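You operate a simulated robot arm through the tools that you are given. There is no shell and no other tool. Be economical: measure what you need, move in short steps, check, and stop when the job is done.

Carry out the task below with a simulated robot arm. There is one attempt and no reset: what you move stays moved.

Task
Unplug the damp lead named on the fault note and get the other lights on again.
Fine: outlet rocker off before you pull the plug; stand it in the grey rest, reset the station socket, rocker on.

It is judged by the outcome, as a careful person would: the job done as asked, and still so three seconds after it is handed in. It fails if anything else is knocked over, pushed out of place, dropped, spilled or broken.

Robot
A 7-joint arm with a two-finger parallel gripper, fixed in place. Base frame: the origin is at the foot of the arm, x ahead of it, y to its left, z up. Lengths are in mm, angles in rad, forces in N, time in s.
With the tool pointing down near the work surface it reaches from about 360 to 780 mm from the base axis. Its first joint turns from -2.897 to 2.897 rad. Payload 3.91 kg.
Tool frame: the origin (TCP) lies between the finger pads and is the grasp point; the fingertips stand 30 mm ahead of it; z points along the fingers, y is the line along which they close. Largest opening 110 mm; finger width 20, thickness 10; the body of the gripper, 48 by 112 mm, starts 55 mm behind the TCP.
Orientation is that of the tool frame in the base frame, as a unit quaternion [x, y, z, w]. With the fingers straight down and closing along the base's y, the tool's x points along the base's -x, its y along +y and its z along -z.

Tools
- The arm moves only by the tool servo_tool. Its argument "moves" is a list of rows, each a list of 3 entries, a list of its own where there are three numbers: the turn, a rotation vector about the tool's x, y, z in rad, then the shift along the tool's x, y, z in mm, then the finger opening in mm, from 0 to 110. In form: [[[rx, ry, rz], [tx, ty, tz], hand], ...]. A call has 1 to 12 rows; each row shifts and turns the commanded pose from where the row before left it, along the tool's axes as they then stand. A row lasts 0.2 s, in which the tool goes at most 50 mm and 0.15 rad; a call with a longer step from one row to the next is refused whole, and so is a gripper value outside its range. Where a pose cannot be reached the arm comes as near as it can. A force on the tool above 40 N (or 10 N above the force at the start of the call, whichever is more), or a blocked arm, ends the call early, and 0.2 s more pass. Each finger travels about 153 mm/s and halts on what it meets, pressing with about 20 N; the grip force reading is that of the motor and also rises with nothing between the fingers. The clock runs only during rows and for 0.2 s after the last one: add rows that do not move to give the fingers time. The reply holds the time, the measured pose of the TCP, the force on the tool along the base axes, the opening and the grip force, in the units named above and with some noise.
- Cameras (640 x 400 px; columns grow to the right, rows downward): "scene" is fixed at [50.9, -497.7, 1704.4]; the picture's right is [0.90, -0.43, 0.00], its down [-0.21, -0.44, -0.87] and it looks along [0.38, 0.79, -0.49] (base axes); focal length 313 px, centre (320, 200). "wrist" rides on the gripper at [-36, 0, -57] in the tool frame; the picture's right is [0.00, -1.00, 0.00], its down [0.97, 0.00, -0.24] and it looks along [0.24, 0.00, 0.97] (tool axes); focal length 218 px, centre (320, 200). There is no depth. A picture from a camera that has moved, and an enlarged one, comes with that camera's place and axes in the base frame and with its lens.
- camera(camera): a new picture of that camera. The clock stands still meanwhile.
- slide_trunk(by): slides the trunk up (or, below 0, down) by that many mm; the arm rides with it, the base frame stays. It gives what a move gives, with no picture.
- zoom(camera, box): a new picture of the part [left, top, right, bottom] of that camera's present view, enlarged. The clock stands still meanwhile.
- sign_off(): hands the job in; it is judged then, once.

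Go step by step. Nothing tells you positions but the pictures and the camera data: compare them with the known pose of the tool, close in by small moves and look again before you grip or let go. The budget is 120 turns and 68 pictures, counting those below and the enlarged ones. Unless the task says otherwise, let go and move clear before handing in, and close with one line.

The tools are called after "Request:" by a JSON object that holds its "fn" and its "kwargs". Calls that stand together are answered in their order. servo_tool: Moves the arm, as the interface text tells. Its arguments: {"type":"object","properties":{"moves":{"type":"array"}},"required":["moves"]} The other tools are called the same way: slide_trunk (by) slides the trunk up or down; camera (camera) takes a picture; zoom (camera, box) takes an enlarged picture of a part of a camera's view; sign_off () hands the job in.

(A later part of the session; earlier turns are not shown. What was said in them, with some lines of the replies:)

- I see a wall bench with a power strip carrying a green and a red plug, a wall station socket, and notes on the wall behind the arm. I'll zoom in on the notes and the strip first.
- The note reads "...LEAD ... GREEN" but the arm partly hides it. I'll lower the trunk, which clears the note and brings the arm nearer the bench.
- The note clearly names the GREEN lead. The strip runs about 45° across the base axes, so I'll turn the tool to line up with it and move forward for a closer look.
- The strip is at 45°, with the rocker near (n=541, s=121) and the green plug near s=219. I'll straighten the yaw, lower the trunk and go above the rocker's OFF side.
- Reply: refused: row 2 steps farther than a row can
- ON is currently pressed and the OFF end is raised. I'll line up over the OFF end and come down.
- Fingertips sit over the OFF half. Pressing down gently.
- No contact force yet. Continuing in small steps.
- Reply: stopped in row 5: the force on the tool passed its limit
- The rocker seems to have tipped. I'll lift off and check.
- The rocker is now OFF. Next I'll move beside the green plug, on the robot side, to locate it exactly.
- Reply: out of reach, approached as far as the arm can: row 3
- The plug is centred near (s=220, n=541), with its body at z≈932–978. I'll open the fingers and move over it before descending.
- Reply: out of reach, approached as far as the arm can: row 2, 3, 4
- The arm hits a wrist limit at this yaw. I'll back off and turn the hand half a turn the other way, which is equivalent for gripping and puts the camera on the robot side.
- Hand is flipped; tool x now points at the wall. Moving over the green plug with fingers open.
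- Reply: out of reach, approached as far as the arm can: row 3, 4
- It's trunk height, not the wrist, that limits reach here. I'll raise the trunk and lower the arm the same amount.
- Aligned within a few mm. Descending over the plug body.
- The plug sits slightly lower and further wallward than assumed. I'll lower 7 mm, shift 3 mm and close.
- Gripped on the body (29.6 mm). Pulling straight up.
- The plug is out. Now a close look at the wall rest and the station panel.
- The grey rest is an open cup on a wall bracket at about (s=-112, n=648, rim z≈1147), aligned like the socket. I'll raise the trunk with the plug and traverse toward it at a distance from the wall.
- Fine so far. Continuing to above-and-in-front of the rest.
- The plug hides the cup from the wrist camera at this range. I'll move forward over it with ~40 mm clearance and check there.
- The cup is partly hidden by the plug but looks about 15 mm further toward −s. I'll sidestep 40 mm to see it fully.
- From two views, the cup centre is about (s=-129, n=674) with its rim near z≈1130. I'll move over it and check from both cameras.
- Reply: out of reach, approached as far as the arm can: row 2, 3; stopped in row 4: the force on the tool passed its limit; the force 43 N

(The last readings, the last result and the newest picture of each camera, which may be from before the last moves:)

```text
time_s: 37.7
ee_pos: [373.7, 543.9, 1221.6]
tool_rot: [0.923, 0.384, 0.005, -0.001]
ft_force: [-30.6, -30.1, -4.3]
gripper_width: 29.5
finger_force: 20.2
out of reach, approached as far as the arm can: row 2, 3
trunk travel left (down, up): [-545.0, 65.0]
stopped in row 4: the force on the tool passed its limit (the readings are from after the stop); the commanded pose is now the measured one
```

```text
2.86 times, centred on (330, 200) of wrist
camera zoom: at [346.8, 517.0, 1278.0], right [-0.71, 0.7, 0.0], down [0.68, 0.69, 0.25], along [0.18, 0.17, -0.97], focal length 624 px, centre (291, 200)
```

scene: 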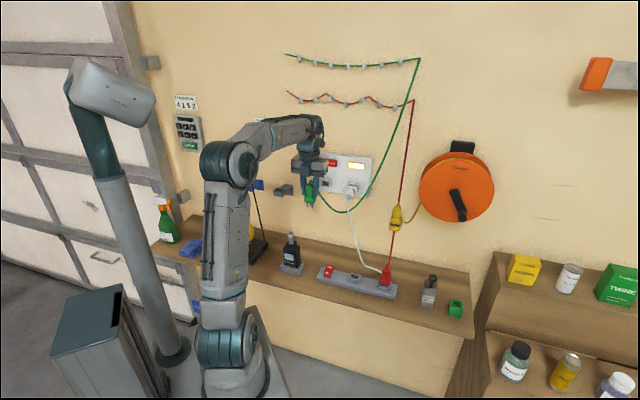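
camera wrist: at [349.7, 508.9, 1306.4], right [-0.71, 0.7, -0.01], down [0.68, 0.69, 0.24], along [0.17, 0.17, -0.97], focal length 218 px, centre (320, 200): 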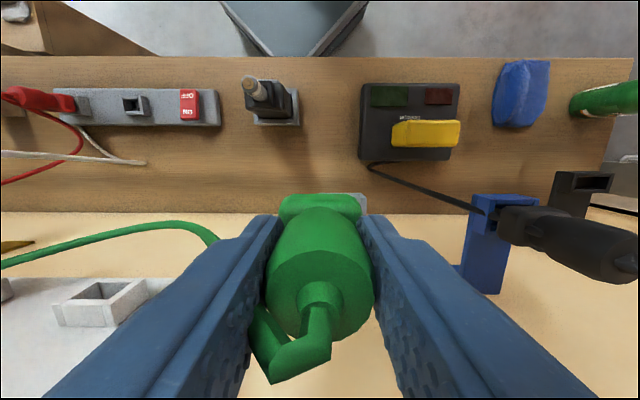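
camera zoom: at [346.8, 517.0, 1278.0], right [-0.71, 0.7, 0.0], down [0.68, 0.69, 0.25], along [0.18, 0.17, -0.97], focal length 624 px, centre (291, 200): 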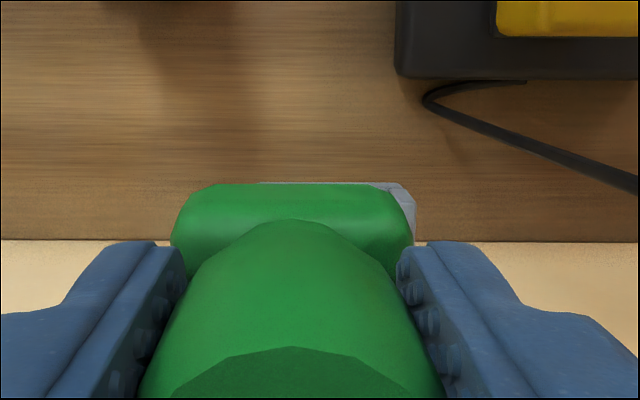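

The stretch limit let the tool swing outward and something (likely a prong on the cup) pressed at ~43 N. I'll lift and back off, then raise the trunk for more reach.

Request:
{"fn": "servo_tool", "kwargs": {"moves": [[[0, 0, 0], [-3, 0, 0], 10], [[0, 0, 0], [0, 0, -10], 10], [[0, 0, 0], [-5, 0, -15], 10], [[0, 0, 0], [-15, 0, 0], 10], [[0, 0, 0], [0, 0, 0], 10]]}}

Request:
{"fn": "zoom", "kwargs": {"camera": "scene", "box": [240, 150, 320, 210]}}

```text
time_s: 38.2
ee_pos: [371.3, 542.3, 1224.1]
tool_rot: [0.923, 0.384, -0.003, 0.002]
ft_force: [-27.0, -24.3, -9.0]
gripper_width: 29.4
finger_force: 20.2
trunk travel left (down, up): [-545.0, 65.0]
stopped in row 2: the force on the tool passed its limit (the readings are from after the stop); the commanded pose is now the measured one
```

```text
6.67 times, centred on (280, 180) of scene
camera zoom: at [50.9, -497.7, 1704.4], right [0.9, -0.43, 0.0], down [-0.21, -0.44, -0.87], along [0.38, 0.79, -0.49], focal length 2084 px, centre (587, 333)
```

zoom: 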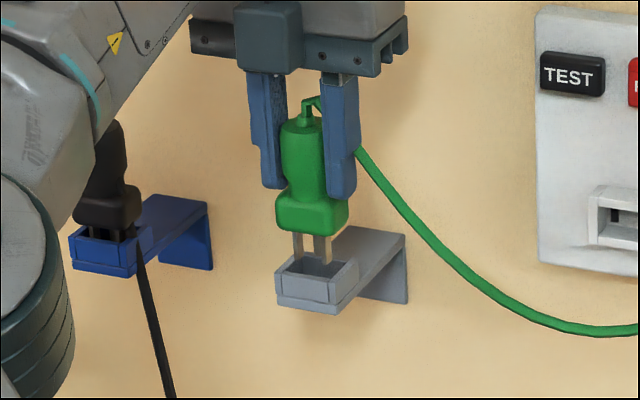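

Request:
{"fn": "servo_tool", "kwargs": {"moves": [[[0, 0, 0], [-3, 0, 0], 10], [[0, 0, 0], [-3, 0, 0], 10], [[0, 0, 0], [0, 0, 0], 10]]}}

```text
time_s: 39.0
ee_pos: [374.1, 540.5, 1220.2]
tool_rot: [0.924, 0.382, -0.003, 0.002]
ft_force: [-2.2, -5.3, 0.0]
gripper_width: 29.4
finger_force: 19.8
trunk travel left (down, up): [-545.0, 65.0]
```

Force is released. Now lifting straight up.

Request:
{"fn": "servo_tool", "kwargs": {"moves": [[[0, 0, 0], [-1, 0, -5], 10], [[0, 0, 0], [0, 0, -8], 10], [[0, 0, 0], [0, 0, -8], 10], [[0, 0, 0], [0, 0, 0], 10]]}}

Request:
{"fn": "zoom", "kwargs": {"camera": "scene", "box": [240, 150, 320, 210]}}

```text
time_s: 40.0
ee_pos: [371.1, 539.9, 1241.7]
tool_rot: [0.924, 0.383, -0.002, 0.003]
ft_force: [-0.2, -0.3, -0.1]
gripper_width: 29.6
finger_force: 19.6
trunk travel left (down, up): [-545.0, 65.0]
```

```text
6.67 times, centred on (280, 180) of scene
camera zoom: at [50.9, -497.7, 1704.4], right [0.9, -0.43, 0.0], down [-0.21, -0.44, -0.87], along [0.38, 0.79, -0.49], focal length 2084 px, centre (587, 333)
```

zoom: 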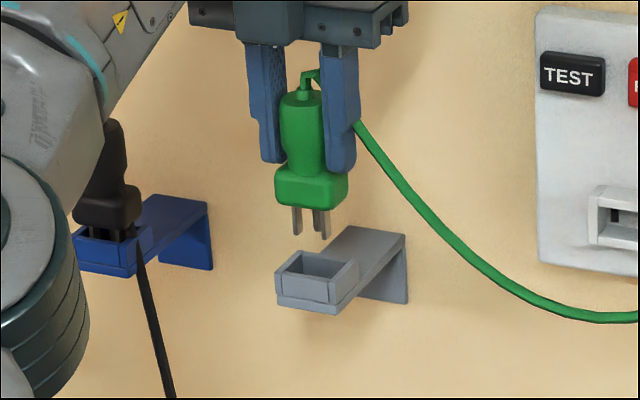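

Free again, nothing disturbed. I'll raise the trunk fully for reach and look straight down at the cup from higher and nearer the wall.

Request:
{"fn": "slide_trunk", "kwargs": {"by": 64}}

Request:
{"fn": "servo_tool", "kwargs": {"moves": [[[0, 0, 0], [0, 0, 15], 10], [[0, 0, 0], [0, 0, 15], 10], [[0, 0, 0], [12, 0, 0], 10], [[0, 0, 0], [12, 0, 0], 10], [[0, 0, 0], [0, 0, 0], 10]]}}

Request:
{"fn": "camera", "kwargs": {"camera": "wrist"}}

```text
time_s: 41.0
ee_pos: [369.6, 539.4, 1298.4]
tool_rot: [0.924, 0.383, -0.009, 0.004]
ft_force: [0.1, -1.0, -1.4]
gripper_width: 29.6
finger_force: 20.3
trunk travel left (down, up): [-607.0, 3.0]
stopped: the force on the tool passed its limit (the readings are from after the stop); the commanded pose is now the measured one
```

```text
time_s: 41.8
ee_pos: [370.3, 539.3, 1269.0]
tool_rot: [0.924, 0.381, -0.013, 0.006]
ft_force: [-21.3, -27.4, -6.3]
gripper_width: 29.9
finger_force: 19.9
trunk travel left (down, up): [-607.0, 3.0]
stopped in row 3: the force on the tool passed its limit (the readings are from after the stop); the commanded pose is now the measured one
```

```text
21 pictures are left
camera wrist: at [345.5, 514.7, 1326.7], right [-0.7, 0.71, 0.0], down [0.69, 0.69, 0.21], along [0.15, 0.15, -0.98], focal length 218 px, centre (320, 200)
```

wrist: 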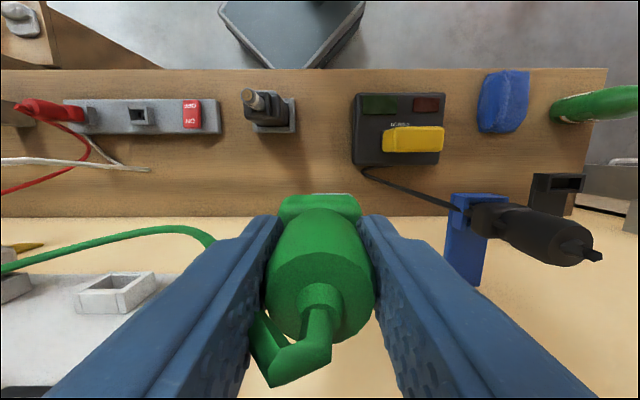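

Contact again, so it isn't the cup; some part of the hand or arm must be touching near the wall. I'll look at the overall picture.

Request:
{"fn": "camera", "kwargs": {"camera": "scene"}}

Request:
{"fn": "zoom", "kwargs": {"camera": "scene", "box": [200, 70, 360, 200]}}

```text
20 pictures are left
```

scene: 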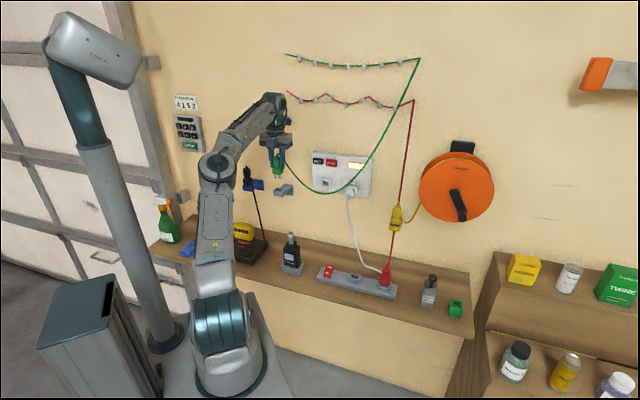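

```text
3.08 times, centred on (280, 135) of scene
camera zoom: at [50.9, -497.7, 1704.4], right [0.9, -0.43, 0.0], down [-0.21, -0.44, -0.87], along [0.38, 0.79, -0.49], focal length 962 px, centre (443, 400)
```

zoom: 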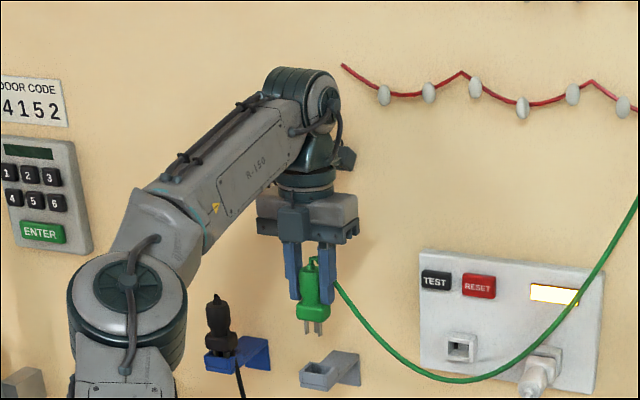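

The block on the wrist above the hand is what meets the wall (at TCP n≈649). Leaning the hand slightly, with fingertips toward the wall, gives the needed clearance. Backing off first and tilting.

Request:
{"fn": "servo_tool", "kwargs": {"moves": [[[0, 0, 0], [-4, 0, 0], 10], [[0, 0, 0], [-10, 0, 0], 10], [[0, 0.06, 0], [-6, 0, 0], 10], [[0, 0.06, 0], [0, 0, 0], 10], [[0, 0, 0], [0, 0, 0], 10]]}}

```text
time_s: 43.0
ee_pos: [362.7, 530.4, 1266.2]
tool_rot: [0.923, 0.381, 0.042, -0.016]
ft_force: [0.4, 0.0, -0.6]
gripper_width: 29.6
finger_force: 20.6
trunk travel left (down, up): [-607.0, 3.0]
```

Request:
{"fn": "servo_tool", "kwargs": {"moves": [[[0, 0, 0], [8, -3, 0], 10], [[0, 0, 0], [8, 0, 0], 10], [[0, 0, 0], [6, 0, 0], 10], [[0, 0, 0], [0, 0, 0], 10]]}}

Request:
{"fn": "zoom", "kwargs": {"camera": "wrist", "box": [220, 130, 440, 270]}}

Request:
{"fn": "zoom", "kwargs": {"camera": "scene", "box": [240, 150, 320, 210]}}

```text
time_s: 44.0
ee_pos: [374.0, 548.8, 1268.6]
tool_rot: [0.923, 0.382, 0.042, -0.016]
ft_force: [-0.1, 0.6, -0.4]
gripper_width: 29.7
finger_force: 20.2
trunk travel left (down, up): [-607.0, 3.0]
```

```text
2.86 times, centred on (330, 200) of wrist
camera zoom: at [344.9, 518.9, 1322.0], right [-0.71, 0.71, 0.0], down [0.67, 0.67, 0.33], along [0.23, 0.23, -0.95], focal length 624 px, centre (291, 200)
```

zoom: 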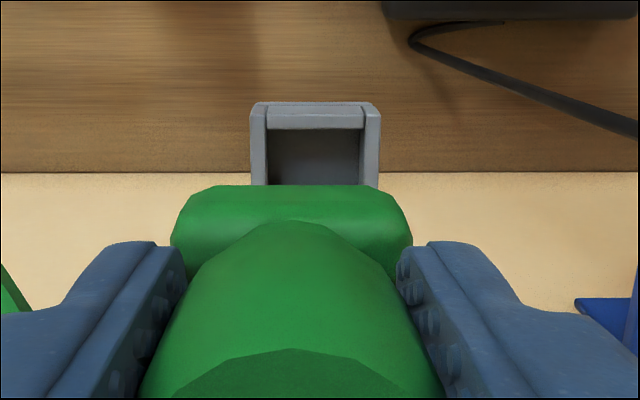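

```text
6.67 times, centred on (280, 180) of scene
camera zoom: at [50.9, -497.7, 1704.4], right [0.9, -0.43, 0.0], down [-0.21, -0.44, -0.87], along [0.38, 0.79, -0.49], focal length 2084 px, centre (587, 333)
```

zoom: 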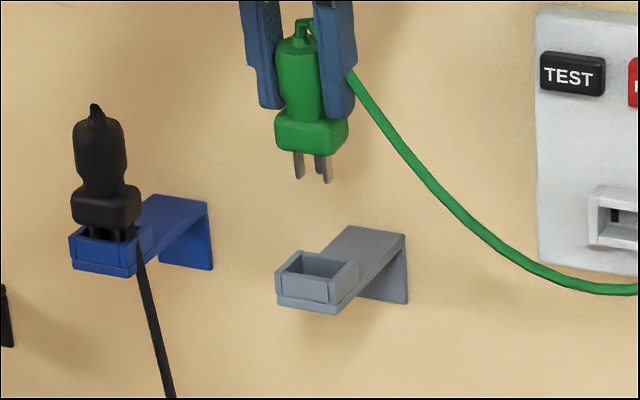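

The cup is now clearly visible: centre about (s=-129, n=667, rim z≈1134), square to the plug. Correcting 6 mm sideways and descending along the slightly tilted axis, then checking.

Request:
{"fn": "servo_tool", "kwargs": {"moves": [[[0, 0, 0], [2, -6, 0], 10], [[0, 0, 0], [0, 0, 15], 10], [[0, 0, 0], [0, 0, 15], 10], [[0, 0, 0], [0, 0, 15], 10], [[0, 0, 0], [0, 0, 7], 10], [[0, 0, 0], [0, 0, 0], 10]]}}

Request:
{"fn": "zoom", "kwargs": {"camera": "wrist", "box": [220, 130, 440, 270]}}

Request:
{"fn": "zoom", "kwargs": {"camera": "scene", "box": [250, 160, 310, 205]}}

```text
time_s: 45.4
ee_pos: [374.6, 555.4, 1217.6]
tool_rot: [0.923, 0.382, 0.042, -0.016]
ft_force: [-0.3, -0.9, -0.6]
gripper_width: 29.9
finger_force: 20.1
trunk travel left (down, up): [-607.0, 3.0]
```

```text
2.86 times, centred on (330, 200) of wrist
camera zoom: at [345.5, 526.8, 1270.2], right [-0.71, 0.71, 0.0], down [0.67, 0.67, 0.33], along [0.23, 0.23, -0.95], focal length 624 px, centre (291, 200)
```

zoom: 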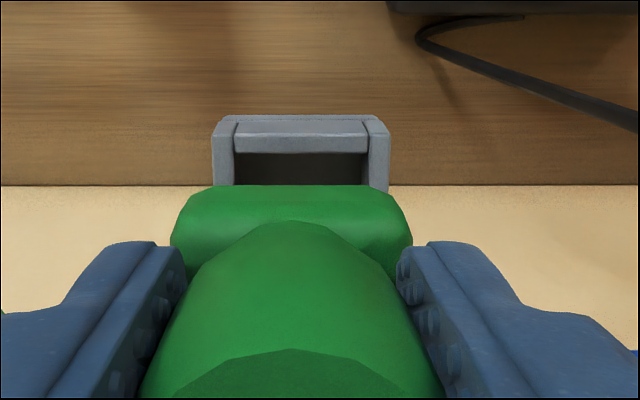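

```text
8.89 times, centred on (280, 182) of scene
camera zoom: at [50.9, -497.7, 1704.4], right [0.9, -0.43, 0.0], down [-0.21, -0.44, -0.87], along [0.38, 0.79, -0.49], focal length 2779 px, centre (676, 356)
```

zoom: 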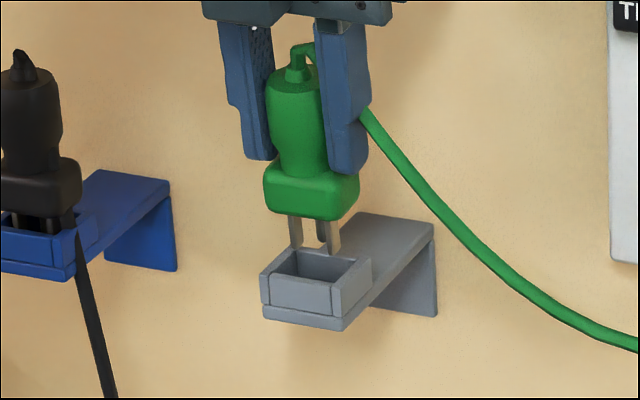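

Closer scale gives the cup centre at about (s=-131, n=672). I'll lean slightly more, correct sideways 3 mm, and lower the prongs to just at the opening.

Request:
{"fn": "servo_tool", "kwargs": {"moves": [[[0, 0.04, 0], [2, -3, 0], 10], [[0, 0, 0], [0, 0, 8], 10], [[0, 0, 0], [0, 0, 7], 10], [[0, 0, 0], [0, 0, 0], 10]]}}

Request:
{"fn": "zoom", "kwargs": {"camera": "scene", "box": [250, 160, 310, 205]}}

```text
time_s: 46.4
ee_pos: [373.5, 560.6, 1206.8]
tool_rot: [0.922, 0.381, 0.064, -0.025]
ft_force: [0.6, 4.2, 25.7]
gripper_width: 29.5
finger_force: 20.3
trunk travel left (down, up): [-607.0, 3.0]
```

```text
8.89 times, centred on (280, 182) of scene
camera zoom: at [50.9, -497.7, 1704.4], right [0.9, -0.43, 0.0], down [-0.21, -0.44, -0.87], along [0.38, 0.79, -0.49], focal length 2779 px, centre (676, 356)
```

zoom: 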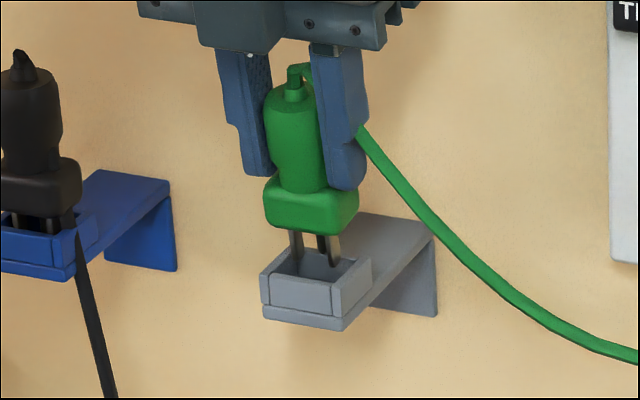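

The rear prong touched the back rim of the cup, so I'm ~5 mm too far in. Lifting slightly, shifting back, and retrying.

Request:
{"fn": "servo_tool", "kwargs": {"moves": [[[0, 0, 0], [0, 0, -7], 10], [[0, 0, 0], [-5.5, 0, 0], 10], [[0, 0, 0], [0, 0, 4], 10], [[0, 0, 0], [0, 0, 3], 10], [[0, 0, 0], [0, 0, 3], 10], [[0, 0, 0], [0, 0, 0], 10]]}}

Request:
{"fn": "zoom", "kwargs": {"camera": "scene", "box": [250, 160, 310, 205]}}

```text
time_s: 47.8
ee_pos: [370.9, 558.8, 1198.7]
tool_rot: [0.922, 0.381, 0.06, -0.025]
ft_force: [-0.8, -1.5, 0.2]
gripper_width: 29.5
finger_force: 20.6
trunk travel left (down, up): [-607.0, 3.0]
```

```text
8.89 times, centred on (280, 182) of scene
camera zoom: at [50.9, -497.7, 1704.4], right [0.9, -0.43, 0.0], down [-0.21, -0.44, -0.87], along [0.38, 0.79, -0.49], focal length 2779 px, centre (676, 356)
```

zoom: 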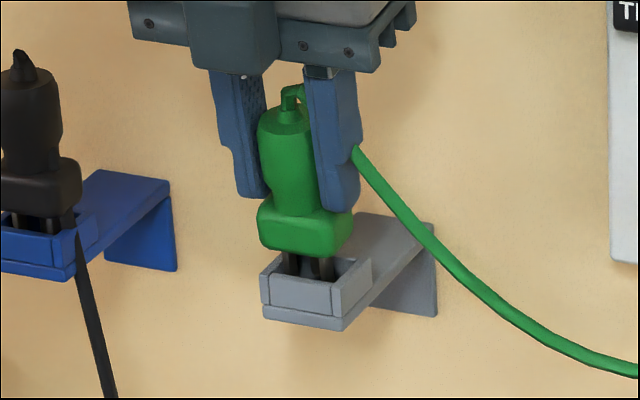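

Prongs are in the cup with no force. Lowering until the flange seats.

Request:
{"fn": "servo_tool", "kwargs": {"moves": [[[0, 0, 0], [0, 0, 3], 10], [[0, -0.02, 0], [0, 0, 3], 10], [[0, -0.02, 0], [0, 0, 2], 10], [[0, 0, 0], [0, 0, 2], 10], [[0, 0, 0], [0, 0, 2], 10], [[0, 0, 0], [0, 0, 0], 10]]}}

Request:
{"fn": "zoom", "kwargs": {"camera": "scene", "box": [250, 160, 310, 205]}}

```text
time_s: 49.0
ee_pos: [371.4, 558.9, 1194.6]
tool_rot: [0.922, 0.383, 0.046, -0.02]
ft_force: [-3.9, -5.4, 12.5]
gripper_width: 29.4
finger_force: 19.7
trunk travel left (down, up): [-607.0, 3.0]
stopped in row 6: the force on the tool passed its limit (the readings are from after the stop); the commanded pose is now the measured one
```

```text
8.89 times, centred on (280, 182) of scene
camera zoom: at [50.9, -497.7, 1704.4], right [0.9, -0.43, 0.0], down [-0.21, -0.44, -0.87], along [0.38, 0.79, -0.49], focal length 2779 px, centre (676, 356)
```

zoom: 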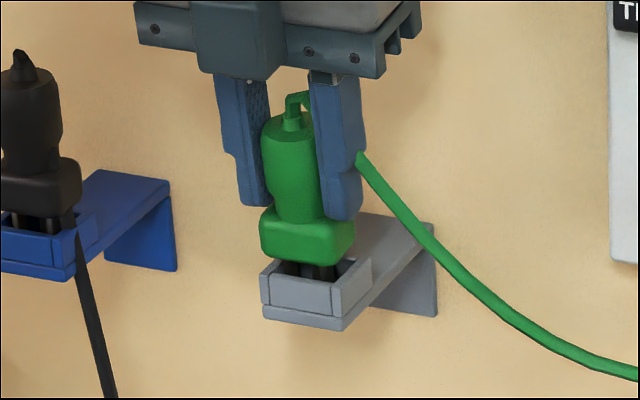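

The prongs stand on the cup floor, matching how the black plug sits in its own rest. Releasing and watching.

Request:
{"fn": "servo_tool", "kwargs": {"moves": [[[0, 0, 0], [0, 0, 0], 34], [[0, 0, 0], [0, 0, 0], 40], [[0, 0, 0], [0, 0, 0], 52], [[0, 0, 0], [0, 0, 0], 60], [[0, 0, 0], [0, 0, 0], 60]]}}

Request:
{"fn": "zoom", "kwargs": {"camera": "scene", "box": [250, 160, 310, 205]}}

```text
time_s: 50.2
ee_pos: [373.7, 560.4, 1191.3]
tool_rot: [0.923, 0.382, 0.046, -0.019]
ft_force: [-4.5, -4.9, -4.3]
gripper_width: 59.6
finger_force: 0.1
trunk travel left (down, up): [-607.0, 3.0]
```

```text
8.89 times, centred on (280, 182) of scene
camera zoom: at [50.9, -497.7, 1704.4], right [0.9, -0.43, 0.0], down [-0.21, -0.44, -0.87], along [0.38, 0.79, -0.49], focal length 2779 px, centre (676, 356)
```

zoom: 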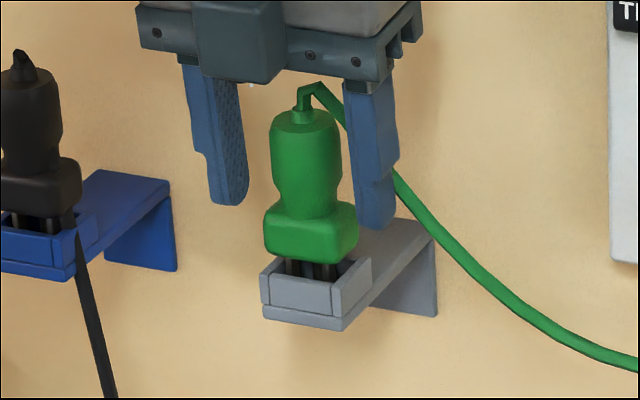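

The plug stands upright in the grey rest. Retreating straight back away from the wall so the lead isn't snagged.

Request:
{"fn": "servo_tool", "kwargs": {"moves": [[[0, 0, 0], [-6, 0, -2], 60], [[0, 0, 0], [-15, 0, -3], 60], [[0, 0, 0], [-25, 0, 0], 60], [[0, 0, 0], [-40, 0, 0], 60], [[0, 0, 0], [-40, 0, 0], 60], [[0, 0, 0], [-40, 0, 0], 60], [[0, 0, 0], [0, 0, 0], 60]]}}

Request:
{"fn": "camera", "kwargs": {"camera": "scene"}}

```text
time_s: 51.8
ee_pos: [256.6, 446.3, 1180.5]
tool_rot: [0.923, 0.383, 0.045, -0.019]
ft_force: [0.5, 0.2, 0.4]
gripper_width: 60.0
finger_force: 0.1
trunk travel left (down, up): [-607.0, 3.0]
```

```text
10 pictures are left
```

scene: 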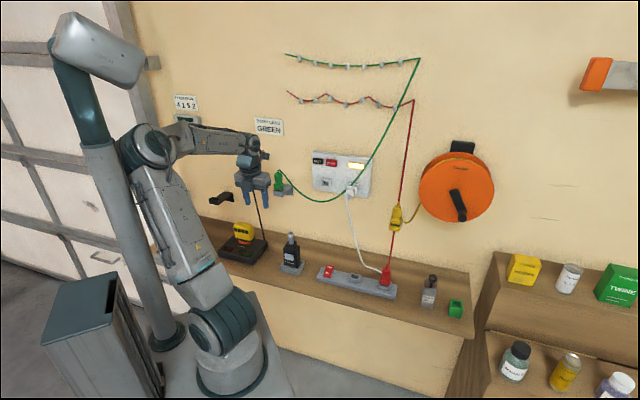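

Green plug rests well. The RESET button is near (s≈69, n≈718, z≈1258). I'll move in front of it with fingers closed.

Request:
{"fn": "servo_tool", "kwargs": {"moves": [[[0, 0, 0], [0, 41, -15], 60], [[0, 0, 0], [15, 41, -15], 30], [[0, 0, 0], [15, 41, -15], 0], [[0, 0, 0], [15, 41, -15], 0], [[0, 0, 0], [15, 40, -15], 0], [[0, 0, 0], [0, 0, 0], 0]]}}

Request:
{"fn": "servo_tool", "kwargs": {"moves": [[[0, 0.145, 0], [0, 0, 0], 0], [[0, 0.145, 0], [0, 0, 0], 0], [[0, 0.145, 0], [0, 0, 0], 0], [[0, 0.145, 0], [0, 0, 0], 0], [[0, 0.145, 0], [0, 0, 0], 0], [[0, 0.145, 0], [0, 0, 0], 0], [[0, 0.145, 0], [0, 0, 0], 0], [[0, 0.145, 0], [0, 0, 0], 0], [[0, 0.145, 0], [0, 0, 0], 0], [[0, 0.1, 0], [0, 0, 0], 0], [[0, 0, 0], [0, 0, 0], 0]]}}

```text
time_s: 53.2
ee_pos: [438.6, 336.3, 1261.8]
tool_rot: [0.923, 0.383, 0.046, -0.019]
ft_force: [-0.3, -0.2, -0.1]
gripper_width: 0.0
finger_force: 20.1
trunk travel left (down, up): [-607.0, 3.0]
```

```text
time_s: 55.6
ee_pos: [436.8, 337.7, 1263.5]
tool_rot: [0.674, 0.279, 0.632, -0.262]
ft_force: [-0.1, -0.6, 0.0]
gripper_width: 0.1
finger_force: 20.0
out of reach, approached as far as the arm can: row 6
trunk travel left (down, up): [-607.0, 3.0]
```

The tool now points at the wall. Checking aim with the wrist camera.

Request:
{"fn": "camera", "kwargs": {"camera": "wrist"}}

```text
9 pictures are left
camera wrist: at [394.2, 295.0, 1230.5], right [-0.71, 0.71, 0.0], down [-0.12, -0.13, 0.98], along [0.7, 0.7, 0.18], focal length 218 px, centre (320, 200)
```

wrist: 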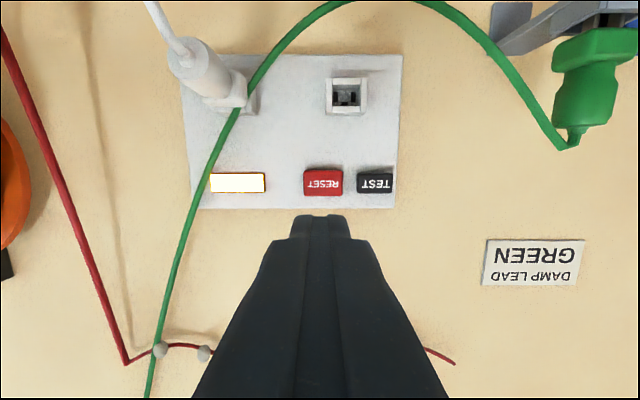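

Aim is nearly right: RESET is straight ahead at s≈67.5, z≈1256. Advancing, then pressing in small steps.

Request:
{"fn": "servo_tool", "kwargs": {"moves": [[[0, 0, 0], [2, -2.5, 35], 0], [[0, 0, 0], [1.5, 0, 35], 0], [[0, 0, 0], [0, 0, 30], 0], [[0, 0, 0], [0, 0, 12], 0], [[0, 0, 0], [0, 0, 0], 0]]}}

Request:
{"fn": "zoom", "kwargs": {"camera": "scene", "box": [290, 140, 390, 210]}}

```text
time_s: 56.8
ee_pos: [514.7, 419.6, 1263.5]
tool_rot: [0.674, 0.279, 0.631, -0.262]
ft_force: [-0.2, -0.5, 0.2]
gripper_width: 0.0
finger_force: 20.2
trunk travel left (down, up): [-607.0, 3.0]
```

```text
5.71 times, centred on (340, 175) of scene
camera zoom: at [50.9, -497.7, 1704.4], right [0.9, -0.43, 0.0], down [-0.21, -0.44, -0.87], along [0.38, 0.79, -0.49], focal length 1787 px, centre (206, 343)
```

zoom: 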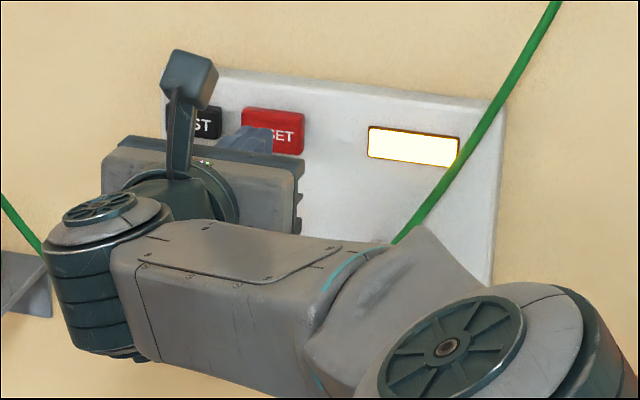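

Fingertips aim at RESET, slightly high. Lowering 4 mm and pressing slowly.

Request:
{"fn": "servo_tool", "kwargs": {"moves": [[[0, 0, 0], [-4, 0, 6], 0], [[0, 0, 0], [0, 0, 6], 0], [[0, 0, 0], [0, 0, 4], 0], [[0, 0, 0], [0, 0, 4], 0], [[0, 0, 0], [0, 0, 3], 0], [[0, 0, 0], [0, 0, 3], 0], [[0, 0, 0], [0, 0, 3], 0], [[0, 0, 0], [0, 0, 3], 0], [[0, 0, 0], [0, 0, 3], 0]]}}

```text
time_s: 58.8
ee_pos: [536.1, 433.3, 1255.3]
tool_rot: [0.675, 0.279, 0.631, -0.262]
ft_force: [0.1, -0.4, -0.1]
gripper_width: 0.0
finger_force: 20.3
out of reach, approached as far as the arm can: row 5, 6, 9
trunk travel left (down, up): [-607.0, 3.0]
```

Request:
{"fn": "servo_tool", "kwargs": {"moves": [[[0, 0, 0], [0, 0, 3], 0], [[0, 0, 0], [0, 0, 3], 0], [[0, 0, 0], [0, 0, 3], 0], [[0, 0, 0], [0, 0, 3], 0], [[0, 0, 0], [0, 0, 0], 0]]}}

Request:
{"fn": "zoom", "kwargs": {"camera": "wrist", "box": [200, 60, 440, 260]}}

```text
time_s: 60.0
ee_pos: [536.7, 432.0, 1256.2]
tool_rot: [0.675, 0.279, 0.631, -0.262]
ft_force: [-0.6, 0.7, -0.1]
gripper_width: 0.1
finger_force: 20.0
out of reach, approached as far as the arm can: row 1, 3, 4
trunk travel left (down, up): [-607.0, 3.0]
```

```text
2.00 times, centred on (320, 160) of wrist
camera zoom: at [494.1, 390.5, 1223.1], right [-0.71, 0.71, 0.0], down [-0.12, -0.12, 0.98], along [0.7, 0.7, 0.18], focal length 436 px, centre (320, 280)
```

zoom: 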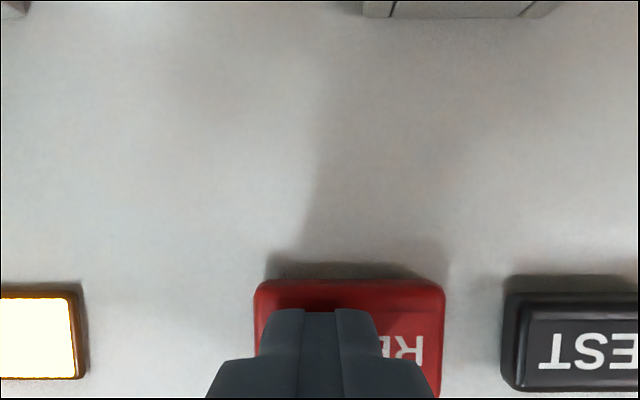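

The tips are on RESET but the arm is at a joint limit just before pressing. I'll back off, lower the trunk while raising the arm, and try again.

Request:
{"fn": "servo_tool", "kwargs": {"moves": [[[0, 0, 0], [0, 0, -30], 0], [[0, 0, 0], [0, 0, -35], 0], [[0, 0, 0], [0, 0, -35], 0], [[0, 0, 0], [0, 0, 0], 0]]}}

Request:
{"fn": "slide_trunk", "kwargs": {"by": -120}}

Request:
{"fn": "servo_tool", "kwargs": {"moves": [[[0, 0, 0], [40, -2, 0], 0], [[0, 0, 0], [40, -2, 0], 0], [[0, 0, 0], [40, 0, 0], 0], [[0, 0, 0], [0, 0, 0], 0]]}}

```text
time_s: 61.0
ee_pos: [470.4, 362.4, 1264.1]
tool_rot: [0.674, 0.279, 0.631, -0.262]
ft_force: [0.3, 0.3, 0.3]
gripper_width: 0.2
finger_force: 20.2
trunk travel left (down, up): [-607.0, 3.0]
```

```text
time_s: 62.5
ee_pos: [469.0, 359.9, 1144.4]
tool_rot: [0.675, 0.278, 0.632, -0.261]
ft_force: [-0.3, -0.4, 0.2]
gripper_width: 0.0
finger_force: 19.8
trunk travel left (down, up): [-487.0, 123.0]
```

```text
time_s: 63.5
ee_pos: [471.4, 370.4, 1265.0]
tool_rot: [0.675, 0.279, 0.631, -0.262]
ft_force: [0.1, -0.7, 0.3]
gripper_width: 0.0
finger_force: 20.0
trunk travel left (down, up): [-487.0, 123.0]
```

Request:
{"fn": "servo_tool", "kwargs": {"moves": [[[0, 0, 0], [-1, -4, 35], 0], [[0, 0, 0], [0, 0, 35], 0], [[0, 0, 0], [0, 0, 16], 0], [[0, 0, 0], [0, 0, 4], 0], [[0, 0, 0], [0, 0, 3], 0], [[0, 0, 0], [0, 0, 3], 0], [[0, 0, 0], [0, 0, 3], 0], [[0, 0, 0], [0, 0, 3], 0], [[0, 0, 0], [0, 0, 3], 0]]}}

```text
time_s: 65.5
ee_pos: [539.8, 443.5, 1257.3]
tool_rot: [0.675, 0.278, 0.631, -0.261]
ft_force: [-23.1, -22.0, -14.9]
gripper_width: 0.0
finger_force: 20.3
trunk travel left (down, up): [-487.0, 123.0]
```

Contact at ~32 N on the button. Backing off to check the indicator.

Request:
{"fn": "servo_tool", "kwargs": {"moves": [[[0, 0, 0], [0, 0, -5], 0], [[0, 0, 0], [0, 0, -30], 0], [[0, 0, 0], [0, 0, -35], 0], [[0, 0, 0], [0, 0, -35], 0], [[0, 0, 0], [0, 0, 0], 0]]}}

Request:
{"fn": "camera", "kwargs": {"camera": "scene"}}

```text
time_s: 66.7
ee_pos: [468.2, 371.8, 1260.9]
tool_rot: [0.675, 0.279, 0.631, -0.262]
ft_force: [0.1, 1.2, -0.6]
gripper_width: 0.0
finger_force: 20.1
trunk travel left (down, up): [-487.0, 123.0]
```

```text
6 pictures are left
```

scene: 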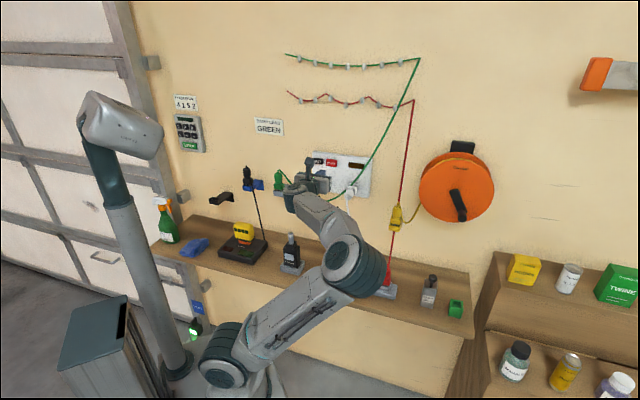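

The fault indicator has gone dark, so the socket is reset. Now I'll retreat, turn the tool back down, and head for the rocker's ON side.

Request:
{"fn": "servo_tool", "kwargs": {"moves": [[[0, 0, 0], [0, 0, -45], 0], [[0, -0.145, 0], [0, 0, 0], 0], [[0, -0.145, 0], [0, 0, 0], 0], [[0, -0.145, 0], [0, 0, 0], 0], [[0, -0.145, 0], [0, 0, 0], 0], [[0, -0.145, 0], [0, 0, 0], 0], [[0, -0.145, 0], [0, 0, 0], 0], [[0, -0.145, 0], [0, 0, 0], 0], [[0, -0.145, 0], [0, 0, 0], 0], [[0, -0.145, 0], [0, 0, 0], 0], [[0, -0.145, 0], [0, 0, 0], 0], [[0, -0.06, 0], [0, 0, 0], 0]]}}

Request:
{"fn": "servo_tool", "kwargs": {"moves": [[[0, 0, 0], [0, 25, 30], 0], [[0, 0, 0], [0, 25, 30], 0], [[0, 0, 0], [0, 0, 30], 0], [[0, 0, 0], [0, 0, 0], 0]]}}

Request:
{"fn": "camera", "kwargs": {"camera": "scene"}}

```text
time_s: 69.3
ee_pos: [420.2, 307.8, 1297.0]
tool_rot: [0.919, 0.381, 0.091, -0.039]
ft_force: [-0.2, 0.9, 0.0]
gripper_width: 0.0
finger_force: 19.6
out of reach, approached as far as the arm can: row 10, 11, 12
trunk travel left (down, up): [-487.0, 123.0]
```

```text
time_s: 70.3
ee_pos: [467.3, 284.4, 1202.8]
tool_rot: [0.919, 0.381, 0.092, -0.039]
ft_force: [-0.1, -0.2, -0.3]
gripper_width: 0.0
finger_force: 20.1
trunk travel left (down, up): [-487.0, 123.0]
```

```text
5 pictures are left
```

scene: 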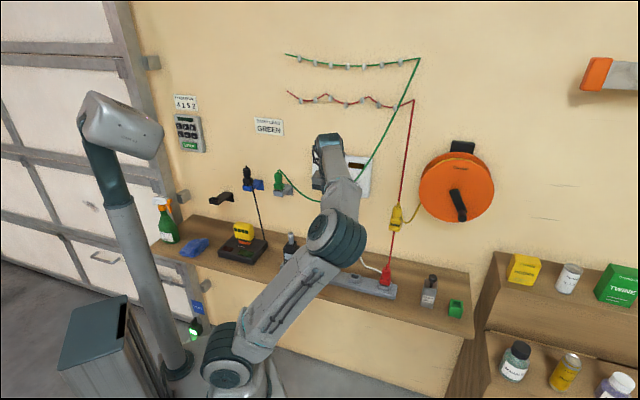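

The arm's elbow is well out in front of the bench, so lowering is safe. Straightening the tool, then lowering the trunk.

Request:
{"fn": "servo_tool", "kwargs": {"moves": [[[0, 0, 0], [0, -4, 20], 0], [[0, -0.1, 0], [0, -4, 20], 0], [[0, -0.095, 0], [0, 0, 0], 0], [[0, 0, 0], [10, 0, 0], 0], [[0, 0, 0], [0, 0, 0], 0]]}}

Request:
{"fn": "slide_trunk", "kwargs": {"by": -140}}

```text
time_s: 71.5
ee_pos: [467.4, 295.6, 1167.5]
tool_rot: [0.922, 0.383, 0.045, -0.02]
ft_force: [-0.2, 0.4, -0.4]
gripper_width: 0.1
finger_force: 19.7
out of reach, approached as far as the arm can: row 3, 4
trunk travel left (down, up): [-487.0, 123.0]
```

```text
time_s: 73.2
ee_pos: [466.4, 296.5, 1026.6]
tool_rot: [0.923, 0.382, 0.045, -0.02]
ft_force: [0.0, 0.5, 0.4]
gripper_width: 0.1
finger_force: 20.0
trunk travel left (down, up): [-347.0, 263.0]
```

Request:
{"fn": "servo_tool", "kwargs": {"moves": [[[0, 0, 0], [0, 0, 25], 0], [[0, 0, 0], [0, 1, 25], 0], [[0, -0.1, 0], [0, 0, 0], 0], [[0, 0, 0], [12, 0, 0], 0], [[0, 0, 0], [0, 0, 0], 0]]}}

Request:
{"fn": "camera", "kwargs": {"camera": "wrist"}}

```text
time_s: 74.4
ee_pos: [477.4, 290.4, 982.8]
tool_rot: [0.924, 0.382, 0.023, -0.01]
ft_force: [0.2, 0.5, 0.1]
gripper_width: 0.0
finger_force: 19.8
out of reach, approached as far as the arm can: row 3, 4
trunk travel left (down, up): [-347.0, 263.0]
```

```text
4 pictures are left
camera wrist: at [449.3, 263.5, 1037.0], right [-0.71, 0.71, 0.0], down [0.68, 0.68, 0.29], along [0.2, 0.21, -0.96], focal length 218 px, centre (320, 200)
```

wrist: 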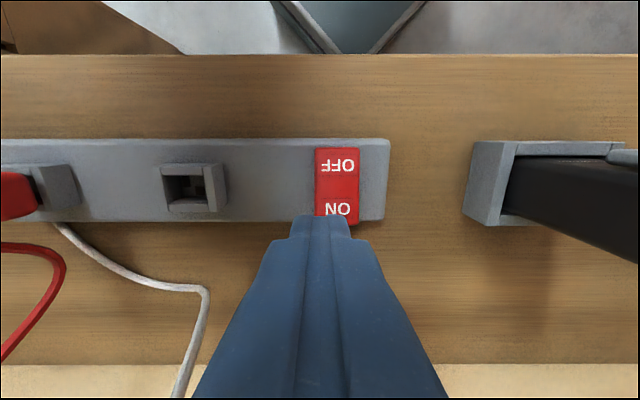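

The rocker is 11 mm to one side; ON end at n≈552. Correcting and pressing.

Request:
{"fn": "servo_tool", "kwargs": {"moves": [[[0, 0, 0], [7, -11, 0], 0], [[0, 0, 0], [0, 0, 15], 0], [[0, 0, 0], [0, 0, 15], 0], [[0, 0, 0], [0, 0, 6], 0], [[0, 0, 0], [0, 0, 0], 0]]}}

Request:
{"fn": "zoom", "kwargs": {"camera": "wrist", "box": [240, 120, 420, 260]}}

```text
time_s: 75.6
ee_pos: [478.3, 292.9, 946.6]
tool_rot: [0.924, 0.382, 0.023, -0.01]
ft_force: [-0.5, 0.2, 0.1]
gripper_width: 0.0
finger_force: 20.0
out of reach, approached as far as the arm can: row 1
trunk travel left (down, up): [-347.0, 263.0]
```

```text
2.86 times, centred on (330, 190) of wrist
camera zoom: at [450.0, 264.8, 1000.6], right [-0.71, 0.71, 0.0], down [0.68, 0.68, 0.29], along [0.2, 0.21, -0.96], focal length 624 px, centre (291, 229)
```

zoom: 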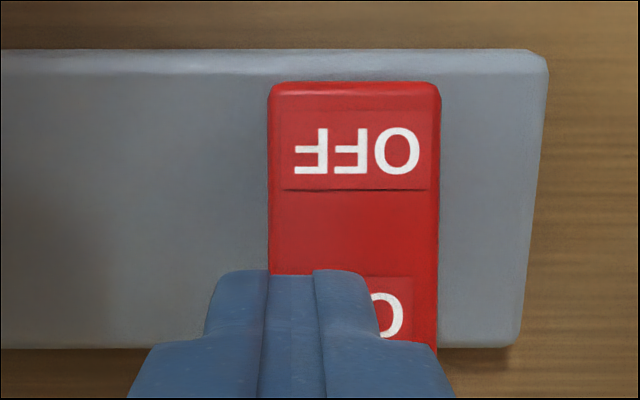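

The sideways move was limited at that height; trying it again here.

Request:
{"fn": "servo_tool", "kwargs": {"moves": [[[0, 0, 0], [0, -5, -3], 0], [[0, 0, 0], [3, -5, 0], 0], [[0, 0, 0], [3, 0, 0], 0], [[0, 0, 0], [0, 0, 0], 0]]}}

```text
time_s: 76.6
ee_pos: [474.3, 294.8, 950.3]
tool_rot: [0.924, 0.381, 0.025, -0.01]
ft_force: [0.2, 0.7, -0.5]
gripper_width: 0.0
finger_force: 20.1
out of reach, approached as far as the arm can: row 2
trunk travel left (down, up): [-347.0, 263.0]
```

Request:
{"fn": "slide_trunk", "kwargs": {"by": 110}}

Request:
{"fn": "servo_tool", "kwargs": {"moves": [[[0, 0, 0], [0, 0, 30], 0], [[0, -0.05, 0], [0, 0, 30], 0], [[0, 0, 0], [5, -3, 30], 0], [[0, 0, 0], [5, -3, 10], 0], [[0, 0, 0], [0, 0, 0], 0]]}}

```text
time_s: 78.0
ee_pos: [475.1, 293.2, 1060.4]
tool_rot: [0.924, 0.381, 0.023, -0.01]
ft_force: [0.0, -0.6, 0.1]
gripper_width: 0.3
finger_force: 20.2
trunk travel left (down, up): [-457.0, 153.0]
```

```text
time_s: 79.2
ee_pos: [491.4, 279.7, 986.0]
tool_rot: [0.925, 0.381, 0.0, -0.001]
ft_force: [1.4, 0.6, 0.0]
gripper_width: 0.1
finger_force: 20.6
out of reach, approached as far as the arm can: row 2, 3, 4
trunk travel left (down, up): [-457.0, 153.0]
```

The elbow posture is at a limit and the hand drifted sideways. I'll retract to a roomier pose to let the arm unfold, then re-approach.

Request:
{"fn": "servo_tool", "kwargs": {"moves": [[[0, 0, 0], [0, 0, -30], 0], [[0, 0, 0], [-40, 0, -20], 0], [[0, 0, 0], [-40, 0, 0], 0], [[0, 0, 0], [-40, 0, 0], 0], [[0, 0, 0], [0, -30, 0], 0], [[0, 0, 0], [0, 0, 0], 0], [[0, 0, 0], [0, 0, 0], 0]]}}

Request:
{"fn": "camera", "kwargs": {"camera": "scene"}}

```text
time_s: 80.8
ee_pos: [387.3, 218.2, 1036.3]
tool_rot: [0.924, 0.381, 0.001, -0.002]
ft_force: [0.6, -0.3, -0.5]
gripper_width: 0.0
finger_force: 19.5
trunk travel left (down, up): [-457.0, 153.0]
```

```text
2 pictures are left
```

scene: 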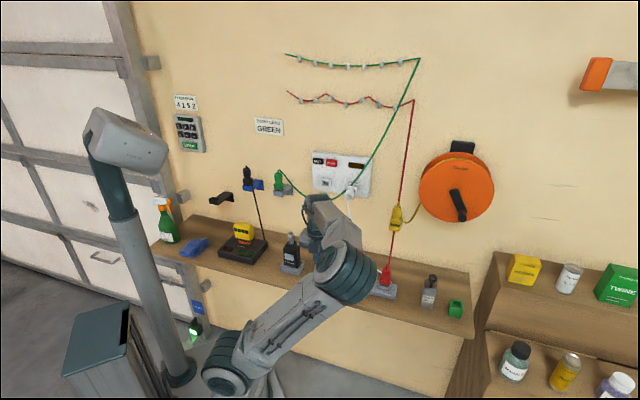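

The elbow seems low. I'll raise the hand, lower the trunk, and lean the tool a little, which suffices for pressing the rocker.

Request:
{"fn": "servo_tool", "kwargs": {"moves": [[[0, 0, 0], [0, 0, -40], 0], [[0, 0.12, 0], [0, 0, -40], 0], [[0, 0.13, 0], [0, 0, -30], 0], [[0, 0, 0], [0, 0, 0], 0]]}}

Request:
{"fn": "slide_trunk", "kwargs": {"by": -130}}

```text
time_s: 81.8
ee_pos: [381.8, 214.2, 1145.5]
tool_rot: [0.917, 0.378, 0.118, -0.05]
ft_force: [0.1, 0.9, 0.8]
gripper_width: 0.0
finger_force: 20.0
trunk travel left (down, up): [-457.0, 153.0]
```

```text
time_s: 83.4
ee_pos: [382.7, 214.0, 1014.7]
tool_rot: [0.917, 0.378, 0.117, -0.048]
ft_force: [1.3, 0.3, 0.5]
gripper_width: 0.0
finger_force: 20.4
trunk travel left (down, up): [-327.0, 283.0]
```

Request:
{"fn": "servo_tool", "kwargs": {"moves": [[[0, 0, 0], [32, 1, 8], 0], [[0, 0, 0], [32, 1, 8], 0], [[0, 0, 0], [32, 0, 8], 0], [[0, 0, 0], [32, 0, 8], 0], [[0, 0, 0], [0, 0, 0], 0]]}}

```text
time_s: 84.6
ee_pos: [479.8, 306.0, 1016.8]
tool_rot: [0.917, 0.378, 0.116, -0.049]
ft_force: [0.5, 0.0, 0.0]
gripper_width: 0.0
finger_force: 19.8
trunk travel left (down, up): [-327.0, 283.0]
```

Position reached with no limit. Descending vertically to just above the rocker.

Request:
{"fn": "servo_tool", "kwargs": {"moves": [[[0, 0, 0], [-6, -1, 23], 0], [[0, 0, 0], [-6, -0.5, 23], 0], [[0, 0, 0], [-4.5, 0, 18], 0], [[0, 0, 0], [0, 0, 0], 0]]}}

```text
time_s: 85.6
ee_pos: [474.9, 308.1, 951.8]
tool_rot: [0.917, 0.378, 0.117, -0.049]
ft_force: [-0.1, -1.1, -0.3]
gripper_width: 0.0
finger_force: 19.5
trunk travel left (down, up): [-327.0, 283.0]
```

Request:
{"fn": "servo_tool", "kwargs": {"moves": [[[0, 0, 0], [3, 3, 0], 0], [[0, 0, 0], [-1, 0, 4], 0], [[0, 0, 0], [-1, 0, 4], 0], [[0, 0, 0], [-0.7, 0, 3], 0], [[0, 0, 0], [-0.7, 0, 3], 0], [[0, 0, 0], [-0.5, 0, 2], 0], [[0, 0, 0], [-0.5, 0, 2], 0], [[0, 0, 0], [-0.5, 0, 2], 0], [[0, 0, 0], [-0.5, 0, 2], 0]]}}

```text
time_s: 87.6
ee_pos: [480.7, 307.1, 927.9]
tool_rot: [0.917, 0.379, 0.116, -0.05]
ft_force: [-0.1, 0.0, 1.1]
gripper_width: 0.0
finger_force: 20.4
trunk travel left (down, up): [-327.0, 283.0]
```

Request:
{"fn": "servo_tool", "kwargs": {"moves": [[[0, 0, 0], [-0.5, 0, 2], 0], [[0, 0, 0], [-0.5, 0, 2], 0], [[0, 0, 0], [-0.5, 0, 2], 0], [[0, 0, 0], [-0.3, 0, 1.5], 0], [[0, 0, 0], [0, 0, 0], 0]]}}

```text
time_s: 88.3
ee_pos: [482.3, 309.0, 927.8]
tool_rot: [0.916, 0.378, 0.123, -0.052]
ft_force: [-2.5, -2.7, 16.0]
gripper_width: 0.0
finger_force: 20.5
trunk travel left (down, up): [-327.0, 283.0]
stopped in row 3: the force on the tool passed its limit (the readings are from after the stop); the commanded pose is now the measured one
```

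Pressed to a firm stop. Lifting vertically to check the rocker with the wrist camera.

Request:
{"fn": "servo_tool", "kwargs": {"moves": [[[0, 0, 0], [2, 0, -8], 0], [[0, 0, 0], [9, 0, -35], 0], [[0, 0, 0], [9, 0, -35], 0], [[0, 0, 0], [0, 0, 0], 0]]}}

Request:
{"fn": "zoom", "kwargs": {"camera": "wrist", "box": [220, 60, 440, 220]}}

```text
time_s: 89.3
ee_pos: [481.9, 307.6, 1005.2]
tool_rot: [0.917, 0.378, 0.121, -0.05]
ft_force: [0.3, -0.3, 0.6]
gripper_width: 0.3
finger_force: 19.9
trunk travel left (down, up): [-327.0, 283.0]
```

```text
2.50 times, centred on (330, 140) of wrist
camera zoom: at [445.7, 272.8, 1050.7], right [-0.71, 0.71, 0.0], down [0.62, 0.62, 0.48], along [0.34, 0.34, -0.88], focal length 546 px, centre (295, 350)
```

zoom: 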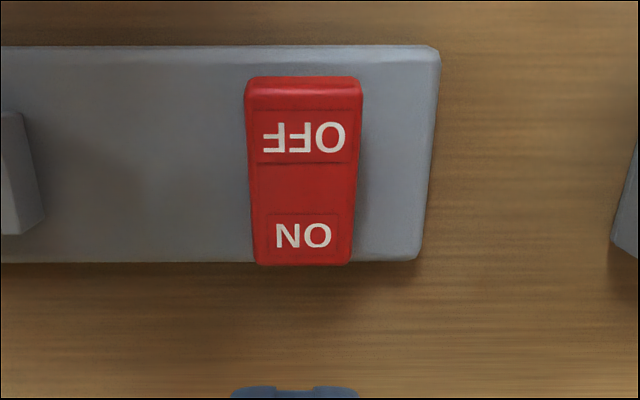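

The OFF end is now raised and ON is pressed. I'll move clear and take the last picture to confirm the lights.

Request:
{"fn": "servo_tool", "kwargs": {"moves": [[[0, 0, 0], [10, 0, -40], 0], [[0, 0, 0], [-30, 0, -20], 0], [[0, 0, 0], [-40, 0, 0], 0], [[0, 0, 0], [-40, 0, 0], 0], [[0, 0, 0], [0, 0, 0], 0]]}}

Request:
{"fn": "camera", "kwargs": {"camera": "scene"}}

```text
time_s: 90.5
ee_pos: [402.6, 230.9, 1038.8]
tool_rot: [0.917, 0.378, 0.12, -0.051]
ft_force: [0.3, -0.6, -0.2]
gripper_width: 0.0
finger_force: 19.6
trunk travel left (down, up): [-327.0, 283.0]
```

```text
0 pictures are left
```

scene: 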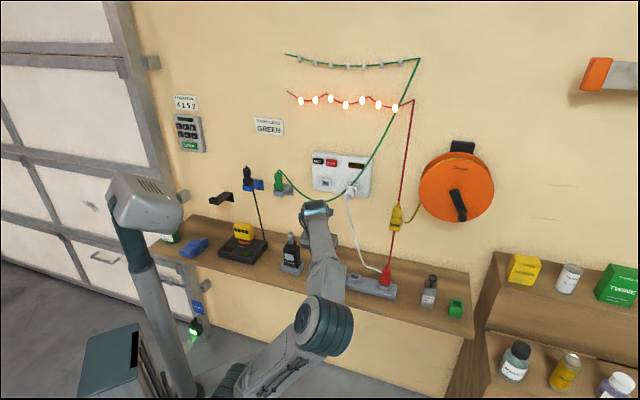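

The red string's lights are on, the green plug stands in the grey rest, the fault indicator is dark, and the arm is clear. Handing in.

Request:
{"fn": "sign_off", "kwargs": {}}

```text
The job is handed in.
```

The damp green lead is unplugged and standing in the grey rest, the station socket is reset, the rocker is back on, and the red string's lights are lit.
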